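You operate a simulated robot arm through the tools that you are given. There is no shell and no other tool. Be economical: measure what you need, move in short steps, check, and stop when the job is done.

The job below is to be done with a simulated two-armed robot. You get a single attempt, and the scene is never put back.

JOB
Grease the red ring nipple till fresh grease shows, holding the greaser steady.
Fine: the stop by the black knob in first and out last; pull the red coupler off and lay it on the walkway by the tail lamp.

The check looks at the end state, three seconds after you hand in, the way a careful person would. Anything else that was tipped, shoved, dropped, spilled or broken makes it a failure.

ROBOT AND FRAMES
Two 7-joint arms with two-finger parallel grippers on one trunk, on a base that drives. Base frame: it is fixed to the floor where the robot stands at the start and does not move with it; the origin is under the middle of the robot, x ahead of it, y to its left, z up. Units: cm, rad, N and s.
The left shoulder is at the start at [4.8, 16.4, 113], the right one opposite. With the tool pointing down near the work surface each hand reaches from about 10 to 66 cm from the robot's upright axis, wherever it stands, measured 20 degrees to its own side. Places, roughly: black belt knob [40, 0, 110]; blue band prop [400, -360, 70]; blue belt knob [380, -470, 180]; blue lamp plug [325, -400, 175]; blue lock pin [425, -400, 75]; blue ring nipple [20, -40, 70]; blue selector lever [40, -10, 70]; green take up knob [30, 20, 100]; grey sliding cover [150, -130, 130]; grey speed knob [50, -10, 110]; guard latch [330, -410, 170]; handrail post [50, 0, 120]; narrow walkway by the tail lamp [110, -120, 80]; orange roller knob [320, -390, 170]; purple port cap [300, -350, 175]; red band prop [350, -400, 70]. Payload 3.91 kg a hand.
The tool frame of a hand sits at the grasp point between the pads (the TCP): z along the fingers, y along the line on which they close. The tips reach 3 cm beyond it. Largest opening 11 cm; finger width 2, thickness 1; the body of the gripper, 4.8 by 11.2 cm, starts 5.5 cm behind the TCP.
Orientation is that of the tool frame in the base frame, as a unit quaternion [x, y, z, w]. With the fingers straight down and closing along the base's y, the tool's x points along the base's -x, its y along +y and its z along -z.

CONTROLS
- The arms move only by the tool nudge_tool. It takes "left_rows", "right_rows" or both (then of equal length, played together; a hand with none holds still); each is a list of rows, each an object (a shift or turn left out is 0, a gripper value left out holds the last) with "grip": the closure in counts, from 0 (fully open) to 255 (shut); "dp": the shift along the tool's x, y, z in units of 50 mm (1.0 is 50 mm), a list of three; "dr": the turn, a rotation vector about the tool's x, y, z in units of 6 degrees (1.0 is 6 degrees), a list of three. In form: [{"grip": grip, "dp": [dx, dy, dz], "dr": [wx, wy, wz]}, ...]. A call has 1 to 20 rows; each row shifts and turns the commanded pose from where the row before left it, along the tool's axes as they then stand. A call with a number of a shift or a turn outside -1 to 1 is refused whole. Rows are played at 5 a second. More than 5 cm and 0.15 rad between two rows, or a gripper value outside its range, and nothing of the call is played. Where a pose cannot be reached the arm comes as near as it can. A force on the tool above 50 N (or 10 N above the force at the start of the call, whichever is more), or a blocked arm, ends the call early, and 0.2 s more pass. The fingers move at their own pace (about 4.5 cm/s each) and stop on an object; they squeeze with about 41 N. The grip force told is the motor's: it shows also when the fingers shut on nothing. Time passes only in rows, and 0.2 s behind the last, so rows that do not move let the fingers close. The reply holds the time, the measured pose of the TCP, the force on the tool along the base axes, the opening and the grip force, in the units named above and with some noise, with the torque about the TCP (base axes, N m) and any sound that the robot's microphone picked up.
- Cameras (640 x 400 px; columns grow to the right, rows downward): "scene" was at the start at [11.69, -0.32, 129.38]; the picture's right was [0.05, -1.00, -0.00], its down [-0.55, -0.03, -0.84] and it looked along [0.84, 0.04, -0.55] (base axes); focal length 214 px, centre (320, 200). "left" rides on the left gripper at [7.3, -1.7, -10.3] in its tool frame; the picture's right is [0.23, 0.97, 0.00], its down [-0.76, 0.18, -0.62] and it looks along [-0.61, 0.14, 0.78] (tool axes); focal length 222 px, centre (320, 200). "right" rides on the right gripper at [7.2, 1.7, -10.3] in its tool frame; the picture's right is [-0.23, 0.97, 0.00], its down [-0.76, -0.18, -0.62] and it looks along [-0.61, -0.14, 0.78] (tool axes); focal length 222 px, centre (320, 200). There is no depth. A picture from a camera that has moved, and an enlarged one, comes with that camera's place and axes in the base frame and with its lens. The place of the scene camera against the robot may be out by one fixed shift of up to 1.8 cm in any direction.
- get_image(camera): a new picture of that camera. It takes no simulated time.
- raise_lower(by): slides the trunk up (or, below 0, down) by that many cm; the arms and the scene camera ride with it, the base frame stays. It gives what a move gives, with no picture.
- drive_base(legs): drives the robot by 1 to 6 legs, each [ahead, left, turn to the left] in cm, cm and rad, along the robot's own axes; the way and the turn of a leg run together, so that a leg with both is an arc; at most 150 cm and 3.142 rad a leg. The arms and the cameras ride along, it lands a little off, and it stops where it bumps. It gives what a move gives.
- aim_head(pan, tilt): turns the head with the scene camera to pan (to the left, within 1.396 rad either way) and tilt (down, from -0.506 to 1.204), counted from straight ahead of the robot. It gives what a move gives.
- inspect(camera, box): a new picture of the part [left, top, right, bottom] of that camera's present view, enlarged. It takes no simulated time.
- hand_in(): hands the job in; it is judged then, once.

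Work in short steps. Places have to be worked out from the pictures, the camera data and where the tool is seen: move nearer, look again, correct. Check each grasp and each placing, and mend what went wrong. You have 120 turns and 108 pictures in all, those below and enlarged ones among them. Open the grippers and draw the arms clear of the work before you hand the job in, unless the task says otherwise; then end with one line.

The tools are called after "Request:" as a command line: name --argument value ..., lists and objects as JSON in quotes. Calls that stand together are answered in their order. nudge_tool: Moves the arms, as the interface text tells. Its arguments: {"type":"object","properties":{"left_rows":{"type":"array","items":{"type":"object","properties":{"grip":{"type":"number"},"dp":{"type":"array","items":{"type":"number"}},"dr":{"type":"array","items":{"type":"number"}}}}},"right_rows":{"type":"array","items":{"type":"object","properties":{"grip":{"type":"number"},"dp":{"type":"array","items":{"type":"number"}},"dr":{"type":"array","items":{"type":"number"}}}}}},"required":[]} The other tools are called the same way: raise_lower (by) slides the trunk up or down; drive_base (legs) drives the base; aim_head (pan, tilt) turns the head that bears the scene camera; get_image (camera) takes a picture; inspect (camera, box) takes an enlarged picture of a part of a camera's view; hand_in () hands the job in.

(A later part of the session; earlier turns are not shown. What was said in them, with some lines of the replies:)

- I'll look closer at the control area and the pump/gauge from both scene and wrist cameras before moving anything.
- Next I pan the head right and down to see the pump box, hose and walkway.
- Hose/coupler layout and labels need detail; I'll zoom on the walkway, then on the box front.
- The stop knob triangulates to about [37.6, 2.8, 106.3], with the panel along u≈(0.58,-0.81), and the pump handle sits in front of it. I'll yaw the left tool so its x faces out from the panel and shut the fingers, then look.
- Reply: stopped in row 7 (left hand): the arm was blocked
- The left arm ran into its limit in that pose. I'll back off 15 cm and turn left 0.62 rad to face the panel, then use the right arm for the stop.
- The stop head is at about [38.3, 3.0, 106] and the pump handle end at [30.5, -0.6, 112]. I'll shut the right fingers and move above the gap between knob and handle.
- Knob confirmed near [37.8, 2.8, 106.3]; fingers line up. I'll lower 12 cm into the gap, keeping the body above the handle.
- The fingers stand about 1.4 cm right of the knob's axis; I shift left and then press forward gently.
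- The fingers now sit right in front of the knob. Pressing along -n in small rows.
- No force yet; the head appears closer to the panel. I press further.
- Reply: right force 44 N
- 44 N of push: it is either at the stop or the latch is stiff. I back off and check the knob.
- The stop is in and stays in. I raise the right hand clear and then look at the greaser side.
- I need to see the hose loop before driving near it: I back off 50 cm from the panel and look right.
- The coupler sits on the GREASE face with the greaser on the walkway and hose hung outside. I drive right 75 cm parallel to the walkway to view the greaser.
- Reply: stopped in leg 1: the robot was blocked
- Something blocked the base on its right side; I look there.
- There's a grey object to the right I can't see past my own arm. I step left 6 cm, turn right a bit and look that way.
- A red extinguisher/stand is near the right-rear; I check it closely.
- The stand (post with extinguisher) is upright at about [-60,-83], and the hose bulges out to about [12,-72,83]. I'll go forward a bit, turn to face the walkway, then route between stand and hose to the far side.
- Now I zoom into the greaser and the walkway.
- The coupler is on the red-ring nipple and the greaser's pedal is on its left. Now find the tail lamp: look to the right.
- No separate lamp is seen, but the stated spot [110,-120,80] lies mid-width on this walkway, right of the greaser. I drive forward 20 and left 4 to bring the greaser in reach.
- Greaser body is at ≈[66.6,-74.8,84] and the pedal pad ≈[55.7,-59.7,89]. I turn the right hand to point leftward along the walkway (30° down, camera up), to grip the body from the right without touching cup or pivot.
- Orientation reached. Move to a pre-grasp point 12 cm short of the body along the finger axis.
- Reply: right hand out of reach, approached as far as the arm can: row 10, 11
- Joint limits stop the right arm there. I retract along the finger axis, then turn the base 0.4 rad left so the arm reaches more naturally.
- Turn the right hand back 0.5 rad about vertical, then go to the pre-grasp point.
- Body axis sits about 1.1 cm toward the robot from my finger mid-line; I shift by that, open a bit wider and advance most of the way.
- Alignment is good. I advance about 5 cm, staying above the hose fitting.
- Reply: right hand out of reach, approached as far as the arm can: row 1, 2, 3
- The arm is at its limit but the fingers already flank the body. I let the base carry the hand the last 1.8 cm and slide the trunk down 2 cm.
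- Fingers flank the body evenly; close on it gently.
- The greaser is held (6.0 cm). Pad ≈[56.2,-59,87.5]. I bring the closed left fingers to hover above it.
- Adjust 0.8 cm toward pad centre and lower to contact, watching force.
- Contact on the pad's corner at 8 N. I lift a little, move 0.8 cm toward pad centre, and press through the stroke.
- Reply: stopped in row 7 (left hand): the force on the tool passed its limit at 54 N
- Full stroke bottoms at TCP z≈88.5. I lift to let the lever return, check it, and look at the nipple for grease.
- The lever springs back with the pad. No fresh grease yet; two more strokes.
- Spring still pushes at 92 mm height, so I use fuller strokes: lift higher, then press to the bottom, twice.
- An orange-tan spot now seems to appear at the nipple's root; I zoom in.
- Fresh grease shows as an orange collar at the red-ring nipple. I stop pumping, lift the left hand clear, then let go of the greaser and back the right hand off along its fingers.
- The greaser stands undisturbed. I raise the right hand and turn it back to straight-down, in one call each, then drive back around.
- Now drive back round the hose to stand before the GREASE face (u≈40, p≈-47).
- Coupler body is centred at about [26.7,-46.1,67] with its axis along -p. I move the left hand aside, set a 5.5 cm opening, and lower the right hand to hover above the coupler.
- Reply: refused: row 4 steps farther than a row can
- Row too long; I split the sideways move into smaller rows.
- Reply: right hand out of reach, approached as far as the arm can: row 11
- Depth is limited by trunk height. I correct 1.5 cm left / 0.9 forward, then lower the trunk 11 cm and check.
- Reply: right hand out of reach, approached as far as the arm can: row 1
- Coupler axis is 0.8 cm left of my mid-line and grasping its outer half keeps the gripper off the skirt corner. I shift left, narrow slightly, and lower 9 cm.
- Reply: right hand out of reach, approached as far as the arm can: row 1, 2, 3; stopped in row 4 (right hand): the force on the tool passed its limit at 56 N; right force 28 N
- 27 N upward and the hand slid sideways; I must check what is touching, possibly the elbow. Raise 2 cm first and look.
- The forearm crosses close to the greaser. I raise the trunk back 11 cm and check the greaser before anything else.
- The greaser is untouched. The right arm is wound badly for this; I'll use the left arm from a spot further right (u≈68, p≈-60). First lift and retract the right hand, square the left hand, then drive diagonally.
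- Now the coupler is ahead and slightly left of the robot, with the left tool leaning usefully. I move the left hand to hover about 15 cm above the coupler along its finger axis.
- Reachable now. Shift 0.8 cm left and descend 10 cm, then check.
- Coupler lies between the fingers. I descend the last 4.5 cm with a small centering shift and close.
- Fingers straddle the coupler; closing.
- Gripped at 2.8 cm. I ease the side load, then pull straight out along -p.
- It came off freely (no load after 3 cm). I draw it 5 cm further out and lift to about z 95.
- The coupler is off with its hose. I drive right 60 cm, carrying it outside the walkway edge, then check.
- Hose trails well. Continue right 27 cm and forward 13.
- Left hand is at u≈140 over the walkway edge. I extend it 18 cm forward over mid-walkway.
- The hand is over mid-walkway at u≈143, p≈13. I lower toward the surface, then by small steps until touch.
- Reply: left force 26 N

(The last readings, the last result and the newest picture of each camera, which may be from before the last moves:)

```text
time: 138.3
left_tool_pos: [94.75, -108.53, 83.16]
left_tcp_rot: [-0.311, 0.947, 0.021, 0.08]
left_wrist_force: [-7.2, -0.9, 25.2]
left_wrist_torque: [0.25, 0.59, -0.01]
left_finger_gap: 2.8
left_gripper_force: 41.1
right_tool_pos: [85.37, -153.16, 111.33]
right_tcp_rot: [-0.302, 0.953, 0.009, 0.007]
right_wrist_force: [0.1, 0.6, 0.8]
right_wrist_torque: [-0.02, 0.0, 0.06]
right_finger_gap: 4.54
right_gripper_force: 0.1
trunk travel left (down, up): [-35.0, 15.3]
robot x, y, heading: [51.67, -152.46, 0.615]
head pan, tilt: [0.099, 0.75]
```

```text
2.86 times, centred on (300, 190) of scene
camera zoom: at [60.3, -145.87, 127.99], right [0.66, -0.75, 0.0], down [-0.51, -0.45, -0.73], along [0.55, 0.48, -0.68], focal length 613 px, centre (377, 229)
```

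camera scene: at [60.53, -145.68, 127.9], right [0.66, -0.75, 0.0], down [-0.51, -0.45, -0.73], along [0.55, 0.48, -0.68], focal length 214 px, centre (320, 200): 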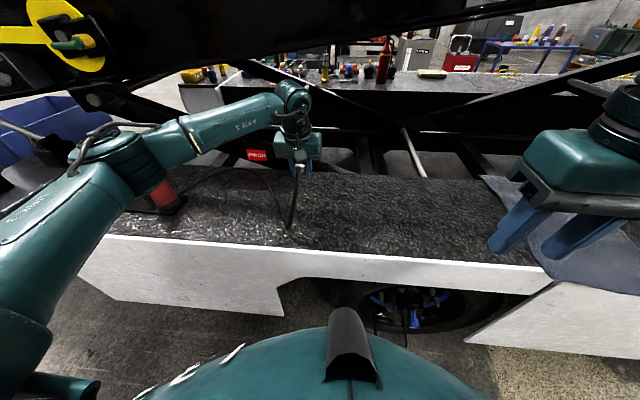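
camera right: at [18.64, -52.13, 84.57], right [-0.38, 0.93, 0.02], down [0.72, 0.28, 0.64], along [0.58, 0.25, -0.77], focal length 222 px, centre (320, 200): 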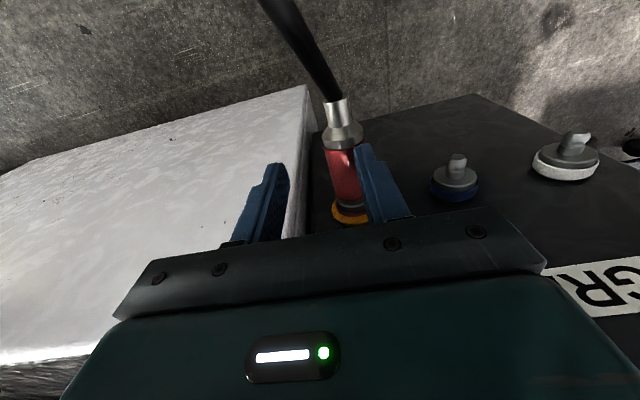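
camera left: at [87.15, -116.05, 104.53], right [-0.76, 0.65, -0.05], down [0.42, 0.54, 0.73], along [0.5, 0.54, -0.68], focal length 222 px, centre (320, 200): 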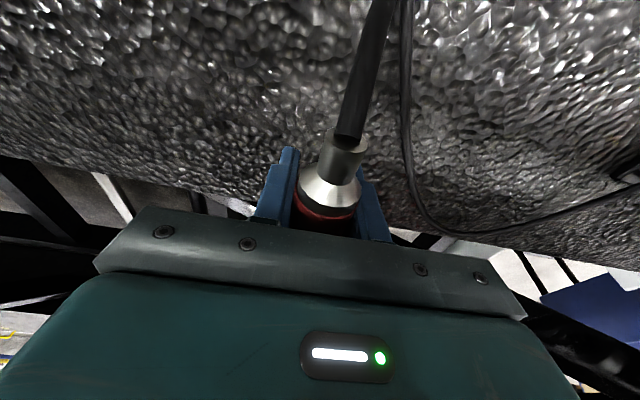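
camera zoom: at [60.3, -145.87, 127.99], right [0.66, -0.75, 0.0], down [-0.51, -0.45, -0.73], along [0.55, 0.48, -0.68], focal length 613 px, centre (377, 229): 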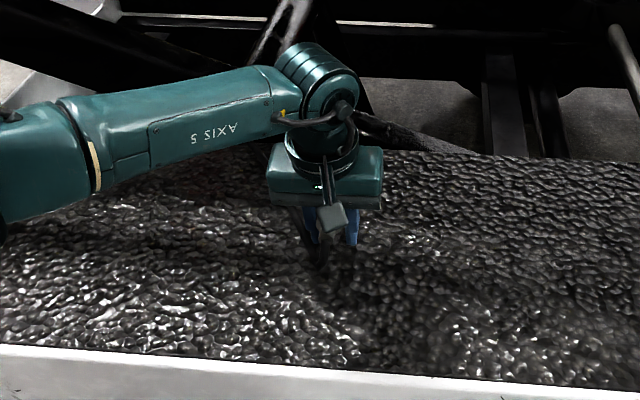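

Fingertips touch the walkway (z≈80), coupler about 1 cm above it. I ease off slightly and open.

Request:
nudge_tool --left_rows '[{"dp": [0, 0, -0.04]}, {"grip": 175}, {"grip": 155}, {"grip": 130}, {}, {}, {}]'

Request:
nudge_tool --left_rows '[{"dp": [0, 0, -0.3]}, {"dp": [0, 0, -0.5]}, {"dp": [0, 0, -0.8]}, {"dp": [0, 0, -0.8]}, {"dp": [0.3, 0, -0.8]}, {"dp": [0.8, 0, -0.5]}, {}]'

Request:
get_image --camera "left"

Request:
get_image --camera "scene"

```text
time: 139.9
left_tool_pos: [94.77, -108.84, 83.11]
left_tcp_rot: [-0.31, 0.947, 0.021, 0.079]
left_wrist_force: [9.6, -14.0, 22.6]
left_wrist_torque: [-0.02, 0.21, 0.12]
left_finger_gap: 4.58
left_gripper_force: 0.0
right_tool_pos: [85.44, -153.41, 111.07]
right_tcp_rot: [-0.301, 0.953, 0.01, 0.006]
right_wrist_force: [0.3, -0.1, -0.1]
right_wrist_torque: [0.01, 0.0, 0.0]
right_finger_gap: 4.52
right_gripper_force: 0.1
trunk travel left (down, up): [-35.0, 15.3]
robot x, y, heading: [51.6, -152.28, 0.62]
head pan, tilt: [0.099, 0.75]
```

```text
time: 141.5
left_tool_pos: [88.16, -113.26, 100.12]
left_tcp_rot: [-0.311, 0.947, 0.019, 0.076]
left_wrist_force: [0.5, -1.0, -0.4]
left_wrist_torque: [-0.01, 0.02, -0.02]
left_finger_gap: 5.38
left_gripper_force: 0.1
right_tool_pos: [85.58, -153.09, 111.1]
right_tcp_rot: [-0.301, 0.954, 0.008, 0.006]
right_wrist_force: [0.6, -0.3, 0.2]
right_wrist_torque: [-0.01, -0.03, -0.02]
right_finger_gap: 4.53
right_gripper_force: 0.0
trunk travel left (down, up): [-35.0, 15.3]
robot x, y, heading: [51.98, -152.22, 0.618]
head pan, tilt: [0.099, 0.75]
```

```text
14 pictures are left
camera left: at [81.94, -119.6, 109.27], right [-0.76, 0.65, -0.05], down [0.42, 0.54, 0.73], along [0.5, 0.54, -0.68], focal length 222 px, centre (320, 200)
```

left: 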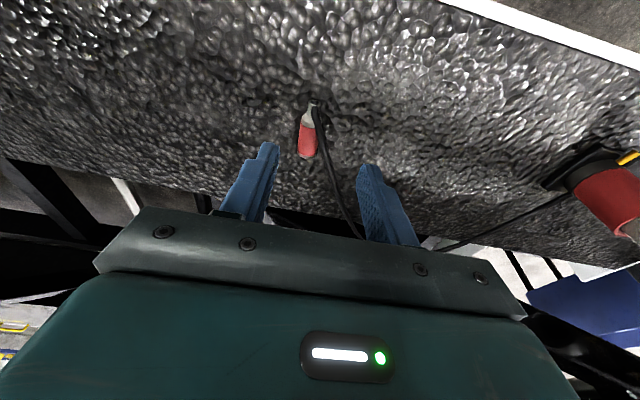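

```text
13 pictures are left
camera scene: at [60.57, -145.68, 127.9], right [0.66, -0.75, 0.0], down [-0.51, -0.45, -0.73], along [0.55, 0.48, -0.68], focal length 214 px, centre (320, 200)
```

scene: 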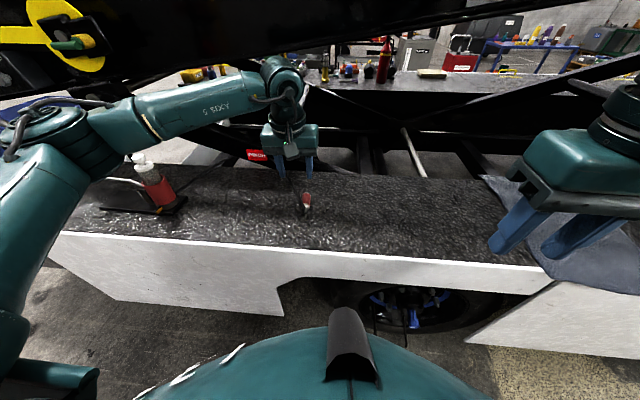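

The coupler lies on the walkway at about [91,-111,81] and the greaser still stands. I raise and tuck the left hand, confirming the hose isn't snagged.

Request:
nudge_tool --left_rows '[{"dp": [0, 0, -0.8]}, {"dp": [0, 0, -0.8]}, {"dp": [0.6, 0, -0.7]}, {"dp": [0.7, 0, -0.6]}, {"dp": [0.7, 0, -0.6]}, {"dp": [0.8, 0, -0.5]}, {"dp": [0.8, 0, -0.5]}, {}]'

Request:
inspect --camera "scene" --box '[60, 110, 420, 320]'

```text
time: 143.3
left_tool_pos: [70.43, -125.77, 119.41]
left_tcp_rot: [-0.311, 0.947, 0.02, 0.077]
left_wrist_force: [0.3, 0.0, 0.1]
left_wrist_torque: [0.01, 0.0, -0.01]
left_finger_gap: 5.4
left_gripper_force: 0.0
right_tool_pos: [85.49, -153.07, 111.1]
right_tcp_rot: [-0.301, 0.954, 0.008, 0.006]
right_wrist_force: [0.3, 0.2, -0.2]
right_wrist_torque: [-0.02, -0.03, -0.02]
right_finger_gap: 4.52
right_gripper_force: 0.1
trunk travel left (down, up): [-35.0, 15.3]
robot x, y, heading: [51.64, -151.83, 0.614]
head pan, tilt: [0.099, 0.75]
```

```text
1.78 times, centred on (240, 215) of scene
camera zoom: at [60.57, -145.67, 127.9], right [0.66, -0.75, 0.0], down [-0.51, -0.45, -0.73], along [0.55, 0.48, -0.68], focal length 381 px, centre (462, 173)
```

zoom: 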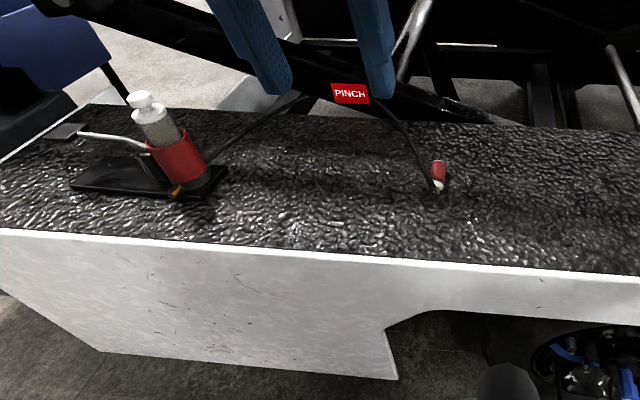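

All fine there. Now drive back to the panel along p≈-50, then check before closing in.

Request:
drive_base --legs '[[-5, 0, 0], [0, 110, 0], [0, 52.5, 0]]'

Request:
drive_base --legs '[[37, 0, 0]]'

Request:
aim_head --pan -0.35 --tilt 0.6

Request:
get_image --camera "scene"

```text
time: 158.7
left_tool_pos: [-28.55, 5.36, 119.5]
left_tcp_rot: [-0.312, 0.947, 0.02, 0.077]
left_wrist_force: [0.3, 0.3, 0.5]
left_wrist_torque: [0.03, -0.03, 0.01]
left_finger_gap: 5.39
left_gripper_force: 0.0
right_tool_pos: [-13.26, -21.84, 111.16]
right_tcp_rot: [-0.303, 0.953, 0.009, 0.006]
right_wrist_force: [-0.2, 0.8, -0.5]
right_wrist_torque: [0.02, 0.03, 0.03]
right_finger_gap: 4.51
right_gripper_force: 0.0
trunk travel left (down, up): [-35.0, 15.3]
robot x, y, heading: [-46.83, -21.11, 0.621]
head pan, tilt: [0.099, 0.75]
```

```text
time: 161.0
left_tool_pos: [1.25, 26.8, 119.4]
left_tcp_rot: [-0.312, 0.947, 0.019, 0.077]
left_wrist_force: [0.5, -0.1, -0.6]
left_wrist_torque: [-0.03, 0.01, 0.02]
left_finger_gap: 5.37
left_gripper_force: 0.0
right_tool_pos: [16.48, -0.45, 111.05]
right_tcp_rot: [-0.305, 0.952, 0.008, 0.006]
right_wrist_force: [0.9, 0.1, 0.3]
right_wrist_torque: [0.0, 0.01, 0.02]
right_finger_gap: 4.51
right_gripper_force: 0.0
trunk travel left (down, up): [-35.0, 15.3]
robot x, y, heading: [-17.29, -0.17, 0.623]
head pan, tilt: [0.099, 0.75]
```

```text
time: 161.9
left_tool_pos: [1.25, 26.71, 119.54]
left_tcp_rot: [-0.313, 0.946, 0.02, 0.077]
left_wrist_force: [0.8, 0.1, 0.3]
left_wrist_torque: [0.0, 0.05, -0.01]
left_finger_gap: 5.4
left_gripper_force: 0.0
right_tool_pos: [16.46, -0.53, 111.13]
right_tcp_rot: [-0.304, 0.953, 0.008, 0.006]
right_wrist_force: [-0.8, 0.1, -0.1]
right_wrist_torque: [0.0, -0.02, -0.03]
right_finger_gap: 4.54
right_gripper_force: 0.1
trunk travel left (down, up): [-35.0, 15.3]
robot x, y, heading: [-17.52, 0.65, 0.623]
head pan, tilt: [-0.351, 0.6]
```

```text
11 pictures are left
camera scene: at [-6.28, 3.68, 129.19], right [0.27, -0.96, 0.0], down [-0.54, -0.15, -0.82], along [0.79, 0.22, -0.57], focal length 214 px, centre (320, 200)
```

scene: 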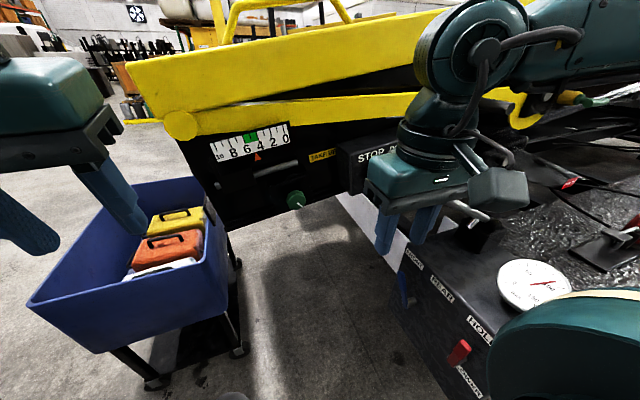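

Now with the right hand: rise, open to 7.5 cm, and move above the stop knob (head ≈[38.7,4.0,106.3]).

Request:
nudge_tool --right_rows '[{"grip": 80, "dp": [0, 0, -0.9]}, {"dp": [0, 0, -0.9]}, {"dp": [0, 0, -0.7]}, {"dp": [-0.784, -0.368, 0]}, {"dp": [-0.784, -0.368, 0]}, {"dp": [-0.784, -0.368, 0]}, {"dp": [-0.784, -0.368, 0]}, {"dp": [-0.784, -0.368, 0]}, {}, {}]'

Request:
get_image --camera "right"

```text
time: 163.7
left_tool_pos: [1.14, 26.61, 119.48]
left_tcp_rot: [-0.312, 0.947, 0.021, 0.077]
left_wrist_force: [0.6, -0.1, -0.2]
left_wrist_torque: [-0.05, 0.03, -0.03]
left_finger_gap: 5.4
left_gripper_force: 0.0
right_tool_pos: [36.63, 2.84, 123.69]
right_tcp_rot: [-0.309, 0.951, 0.006, -0.004]
right_wrist_force: [-12.0, -5.6, 0.5]
right_wrist_torque: [0.45, -1.12, 0.05]
right_finger_gap: 7.53
right_gripper_force: 0.1
trunk travel left (down, up): [-35.0, 15.3]
robot x, y, heading: [-17.28, 0.48, 0.622]
head pan, tilt: [-0.351, 0.6]
stopped in row 9 (right hand): the force on the tool passed its limit at 67 N (the readings are from after the stop); the commanded pose is now the measured one
```

```text
10 pictures are left
camera right: at [29.86, -0.08, 134.13], right [-0.39, 0.92, 0.01], down [0.73, 0.3, 0.62], along [0.57, 0.25, -0.79], focal length 222 px, centre (320, 200)
```

right: 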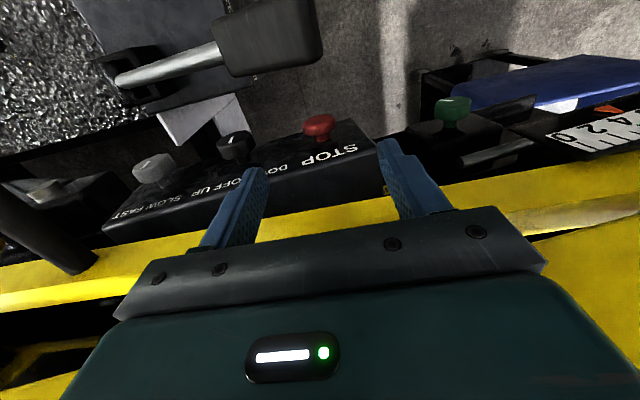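

The gripper body touched the yellow beam; I back off 1 cm and lower straight down beside the knob (head confirmed at [38.8,4.1]).

Request:
nudge_tool --right_rows '[{"dp": [0.22, 0, 0]}, {"dp": [0, 0, 0.6]}, {"dp": [0, 0, 0.6]}, {"dp": [0, 0, 0.6]}, {"dp": [0, 0, 0.6]}, {"dp": [0, 0, 0.6]}, {"dp": [0, 0, 0.15]}, {}]'

Request:
get_image --camera "right"

```text
time: 165.5
left_tool_pos: [1.21, 26.92, 119.47]
left_tcp_rot: [-0.312, 0.947, 0.019, 0.076]
left_wrist_force: [0.5, 0.1, 0.5]
left_wrist_torque: [-0.02, -0.01, 0.0]
left_finger_gap: 5.38
left_gripper_force: 0.2
right_tool_pos: [35.74, 2.6, 107.72]
right_tcp_rot: [-0.309, 0.951, 0.005, -0.003]
right_wrist_force: [-0.1, 0.2, 0.5]
right_wrist_torque: [0.01, -0.03, 0.02]
right_finger_gap: 7.53
right_gripper_force: 0.0
trunk travel left (down, up): [-35.0, 15.3]
robot x, y, heading: [-17.35, -0.15, 0.625]
head pan, tilt: [-0.351, 0.6]
```

```text
9 pictures are left
camera right: at [28.99, -0.38, 118.07], right [-0.39, 0.92, 0.01], down [0.73, 0.3, 0.62], along [0.57, 0.25, -0.79], focal length 222 px, centre (320, 200)
```

right: 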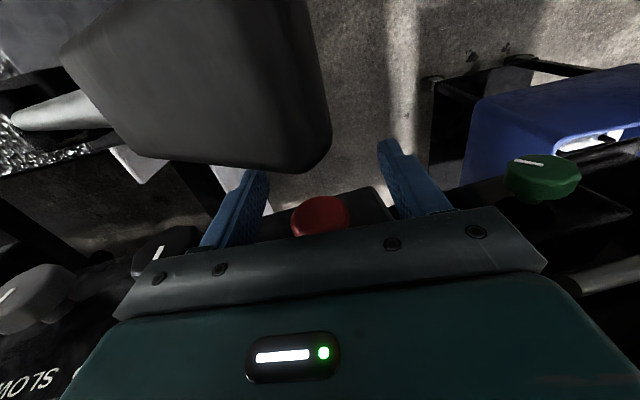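

The head is centred within 0.6 cm. I shift right slightly, tilt 8° so the tips lean to the panel, and advance 2.3 cm to straddle the head.

Request:
nudge_tool --right_rows '[{"dp": [-0.1, -0.11, 0]}, {"dp": [-0.1, 0, 0], "dr": [0, -0.67, 0]}, {"dp": [-0.1, 0, 0], "dr": [0, -0.66, 0]}, {"dp": [-0.1, 0, 0.03]}, {"dp": [-0.06, 0, 0.03]}, {}]'

Request:
get_image --camera "right"

```text
time: 166.9
left_tool_pos: [1.22, 26.78, 119.27]
left_tcp_rot: [-0.313, 0.947, 0.019, 0.076]
left_wrist_force: [-0.9, -0.6, -0.1]
left_wrist_torque: [0.01, -0.01, 0.01]
left_finger_gap: 5.4
left_gripper_force: 0.1
right_tool_pos: [38.1, 3.41, 107.59]
right_tcp_rot: [-0.308, 0.949, 0.027, 0.063]
right_wrist_force: [0.8, -0.7, 0.6]
right_wrist_torque: [0.02, 0.0, 0.04]
right_finger_gap: 7.53
right_gripper_force: 0.2
trunk travel left (down, up): [-35.0, 15.3]
robot x, y, heading: [-17.19, -0.03, 0.619]
head pan, tilt: [-0.351, 0.6]
```

```text
8 pictures are left
camera right: at [30.13, -0.31, 116.84], right [-0.39, 0.92, 0.04], down [0.65, 0.24, 0.72], along [0.65, 0.31, -0.69], focal length 222 px, centre (320, 200)
```

right: 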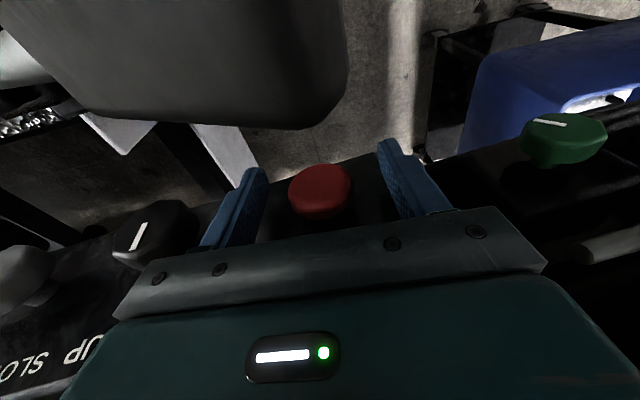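

No contact yet, head centred between the fingers. Advance 0.5 cm more, lower 0.5, and close.

Request:
nudge_tool --right_rows '[{"dp": [-0.1, 0, 0.1]}, {"grip": 130}, {"grip": 160}, {"grip": 200}, {"grip": 255}, {}, {}]'

Request:
get_image --camera "right"

```text
time: 168.5
left_tool_pos: [1.19, 26.65, 119.42]
left_tcp_rot: [-0.312, 0.947, 0.02, 0.076]
left_wrist_force: [0.2, 0.1, -0.1]
left_wrist_torque: [0.01, 0.01, -0.02]
left_finger_gap: 5.41
left_gripper_force: 0.0
right_tool_pos: [38.53, 3.6, 107.19]
right_tcp_rot: [-0.307, 0.949, 0.027, 0.063]
right_wrist_force: [7.7, -8.2, 5.2]
right_wrist_torque: [-0.41, -0.04, -0.29]
right_finger_gap: 4.14
right_gripper_force: 45.4
trunk travel left (down, up): [-35.0, 15.3]
robot x, y, heading: [-17.24, 0.33, 0.622]
head pan, tilt: [-0.351, 0.6]
```

```text
7 pictures are left
camera right: at [30.61, -0.11, 116.52], right [-0.39, 0.92, 0.04], down [0.65, 0.24, 0.72], along [0.65, 0.31, -0.69], focal length 222 px, centre (320, 200)
```

right: 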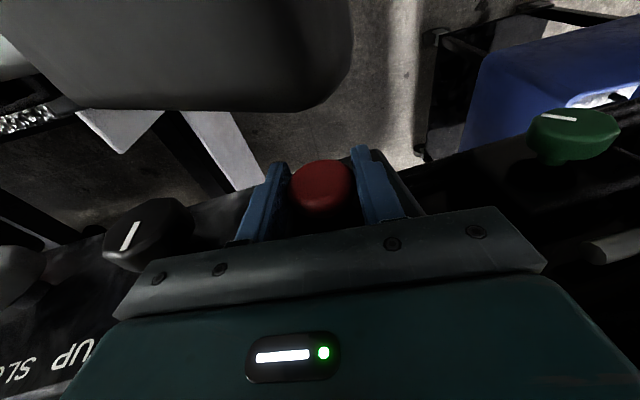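

Head gripped at 4.1 cm. Pull straight out, in small rows.

Request:
nudge_tool --right_rows '[{"dp": [0.07, 0, -0.01]}, {"dp": [0.07, 0, -0.01]}, {"dp": [0.07, 0, -0.01]}, {"dp": [0.07, 0, -0.01]}, {}]'

Request:
get_image --camera "right"

```text
time: 169.7
left_tool_pos: [1.35, 26.71, 119.28]
left_tcp_rot: [-0.313, 0.946, 0.021, 0.076]
left_wrist_force: [-0.1, -0.3, 0.5]
left_wrist_torque: [0.0, 0.0, -0.02]
left_finger_gap: 5.39
left_gripper_force: 0.0
right_tool_pos: [37.47, 2.7, 107.2]
right_tcp_rot: [-0.308, 0.949, 0.027, 0.062]
right_wrist_force: [8.4, -4.6, 3.0]
right_wrist_torque: [-0.39, 0.83, 0.13]
right_finger_gap: 4.16
right_gripper_force: 44.8
trunk travel left (down, up): [-35.0, 15.3]
robot x, y, heading: [-17.22, 0.11, 0.624]
head pan, tilt: [-0.351, 0.6]
```

```text
6 pictures are left
camera right: at [29.52, -0.94, 116.54], right [-0.39, 0.92, 0.04], down [0.65, 0.24, 0.72], along [0.65, 0.31, -0.69], focal length 222 px, centre (320, 200)
```

right: 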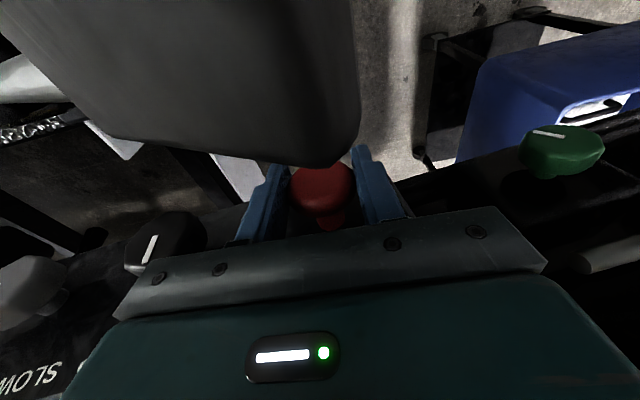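

The stem shows: it has come out about 1.4 cm. A touch more to be sure it is fully out.

Request:
nudge_tool --right_rows '[{"dp": [0.06, 0, -0.008]}, {"dp": [0.04, 0, -0.005]}, {}]'

```text
time: 170.5
left_tool_pos: [1.58, 26.9, 119.25]
left_tcp_rot: [-0.313, 0.947, 0.021, 0.075]
left_wrist_force: [0.0, -0.4, -0.7]
left_wrist_torque: [-0.03, 0.0, -0.02]
left_finger_gap: 5.38
left_gripper_force: 0.2
right_tool_pos: [37.5, 2.69, 107.29]
right_tcp_rot: [-0.307, 0.949, 0.029, 0.067]
right_wrist_force: [28.9, 12.3, 1.7]
right_wrist_torque: [0.36, -0.33, 0.05]
right_finger_gap: 4.14
right_gripper_force: 45.2
trunk travel left (down, up): [-35.0, 15.3]
robot x, y, heading: [-17.19, 0.39, 0.625]
head pan, tilt: [-0.351, 0.6]
```

It is against its outer stop (31 N, no further travel). I relax, open, ease back slightly, rise, and look.

Request:
nudge_tool --right_rows '[{"dp": [-0.09, 0, 0.012]}, {"grip": 160}, {"grip": 120}, {"grip": 80}, {}, {}, {"dp": [0.1, 0, -0.1]}, {"dp": [0, 0, -0.5]}, {"dp": [0, 0, -0.7]}, {"dp": [0, 0, -0.7]}, {"dp": [0, 0, -0.7]}, {"dp": [0.4, 0, -0.5]}, {"dp": [0.7, 0, -0.3]}, {"dp": [0.7, 0, -0.2]}, {}]'

Request:
get_image --camera "right"

```text
time: 173.7
left_tool_pos: [1.22, 26.86, 119.34]
left_tcp_rot: [-0.312, 0.947, 0.019, 0.076]
left_wrist_force: [-0.3, -0.3, 1.0]
left_wrist_torque: [0.01, 0.02, 0.02]
left_finger_gap: 5.39
left_gripper_force: 0.1
right_tool_pos: [27.64, -4.07, 124.0]
right_tcp_rot: [-0.308, 0.949, 0.027, 0.064]
right_wrist_force: [0.0, 1.2, -0.4]
right_wrist_torque: [-0.01, 0.0, -0.01]
right_finger_gap: 7.55
right_gripper_force: 0.1
trunk travel left (down, up): [-35.0, 15.3]
robot x, y, heading: [-17.47, 0.32, 0.622]
head pan, tilt: [-0.351, 0.6]
```

```text
5 pictures are left
camera right: at [19.73, -7.82, 133.33], right [-0.39, 0.92, 0.04], down [0.65, 0.24, 0.72], along [0.65, 0.31, -0.69], focal length 222 px, centre (320, 200)
```

right: 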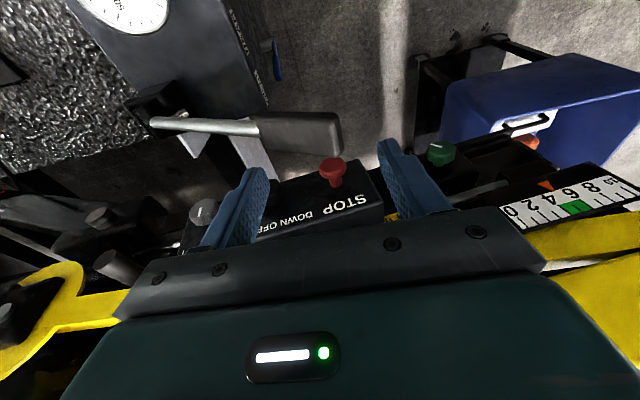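

The stop is out again and nothing else moved. I open both grippers, back off 30 cm, and take a final look at the walkway.

Request:
nudge_tool --right_rows '[{"grip": 0}, {}, {}]' --left_rows '[{"grip": 0}, {}, {}]'

Request:
drive_base --legs '[[-30, 0, 0]]'

Request:
aim_head --pan -0.9 --tilt 0.4

Request:
get_image --camera "scene"

```text
time: 174.5
left_tool_pos: [1.15, 26.8, 119.39]
left_tcp_rot: [-0.312, 0.947, 0.02, 0.076]
left_wrist_force: [-0.3, -0.2, 1.1]
left_wrist_torque: [-0.02, 0.03, 0.01]
left_finger_gap: 11.01
left_gripper_force: 0.2
right_tool_pos: [27.69, -4.16, 124.07]
right_tcp_rot: [-0.308, 0.949, 0.027, 0.064]
right_wrist_force: [0.1, -0.2, 0.0]
right_wrist_torque: [0.0, -0.01, 0.02]
right_finger_gap: 10.99
right_gripper_force: 0.0
trunk travel left (down, up): [-35.0, 15.3]
robot x, y, heading: [-17.07, 0.13, 0.624]
head pan, tilt: [-0.351, 0.6]
```

```text
time: 176.6
left_tool_pos: [-22.77, 9.39, 119.43]
left_tcp_rot: [-0.309, 0.948, 0.02, 0.078]
left_wrist_force: [0.4, 0.2, -0.6]
left_wrist_torque: [0.02, -0.03, 0.01]
left_finger_gap: 11.0
left_gripper_force: 0.0
right_tool_pos: [3.38, -21.58, 124.08]
right_tcp_rot: [-0.304, 0.95, 0.026, 0.064]
right_wrist_force: [-0.3, -0.1, 0.1]
right_wrist_torque: [-0.04, -0.03, 0.01]
right_finger_gap: 11.0
right_gripper_force: 0.1
trunk travel left (down, up): [-35.0, 15.3]
robot x, y, heading: [-41.72, -16.76, 0.615]
head pan, tilt: [-0.351, 0.6]
```

```text
time: 177.5
left_tool_pos: [-22.69, 9.5, 119.43]
left_tcp_rot: [-0.31, 0.947, 0.019, 0.077]
left_wrist_force: [-0.7, -0.3, -0.8]
left_wrist_torque: [0.0, -0.01, -0.01]
left_finger_gap: 10.99
left_gripper_force: 0.0
right_tool_pos: [3.54, -21.63, 124.04]
right_tcp_rot: [-0.303, 0.95, 0.027, 0.064]
right_wrist_force: [-0.6, 0.1, -0.2]
right_wrist_torque: [0.01, 0.01, 0.0]
right_finger_gap: 11.02
right_gripper_force: 0.0
trunk travel left (down, up): [-35.0, 15.3]
robot x, y, heading: [-41.55, -17.12, 0.614]
head pan, tilt: [-0.901, 0.4]
```

```text
4 pictures are left
camera scene: at [-30.05, -18.53, 131.01], right [-0.28, -0.96, 0.0], down [-0.37, 0.11, -0.92], along [0.88, -0.26, -0.39], focal length 214 px, centre (320, 200)
```

scene: 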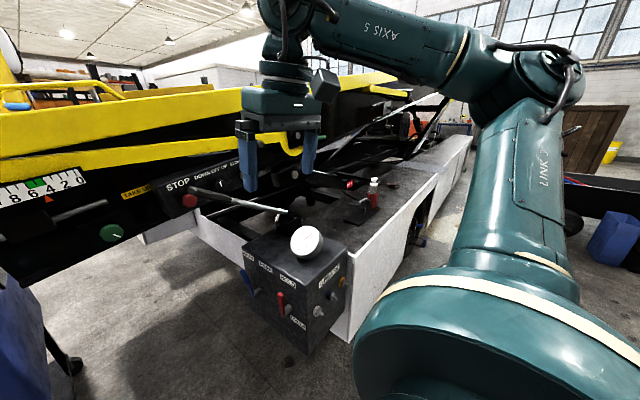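

Request:
inspect --camera "scene" --box '[230, 130, 450, 330]'

```text
2.00 times, centred on (340, 230) of scene
camera zoom: at [-30.05, -18.53, 131.01], right [-0.28, -0.96, 0.0], down [-0.37, 0.11, -0.92], along [0.88, -0.26, -0.39], focal length 429 px, centre (280, 140)
```

zoom: 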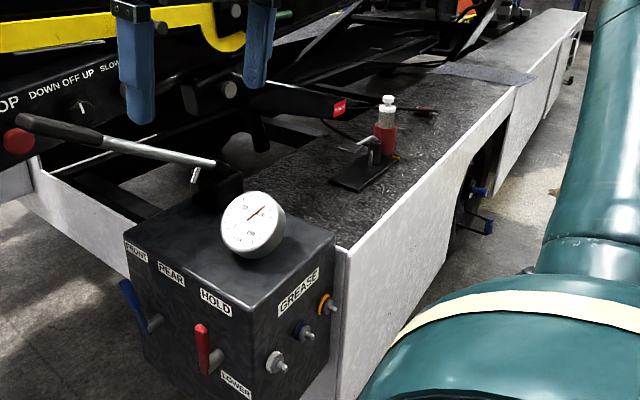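

The end state looks right: the stop is out, fresh grease shows at the red-ring nipple, the greaser is upright, the coupler is on the walkway and both hands are clear. Handing in.

Request:
hand_in

```text
The job is handed in.
```

I pushed the stop in, pumped the red ring nipple with the greaser held until fresh grease showed, then pulled the red coupler off and laid it on the walkway. I pulled the stop back out last. I never picked out the tail lamp itself, so I went by the place you gave. Part of the way through, the base bumped against something beside the extinguisher stand, the right hand pressed briefly on something near the coupler, and the gripper touched the yellow beam. I saw no damage.
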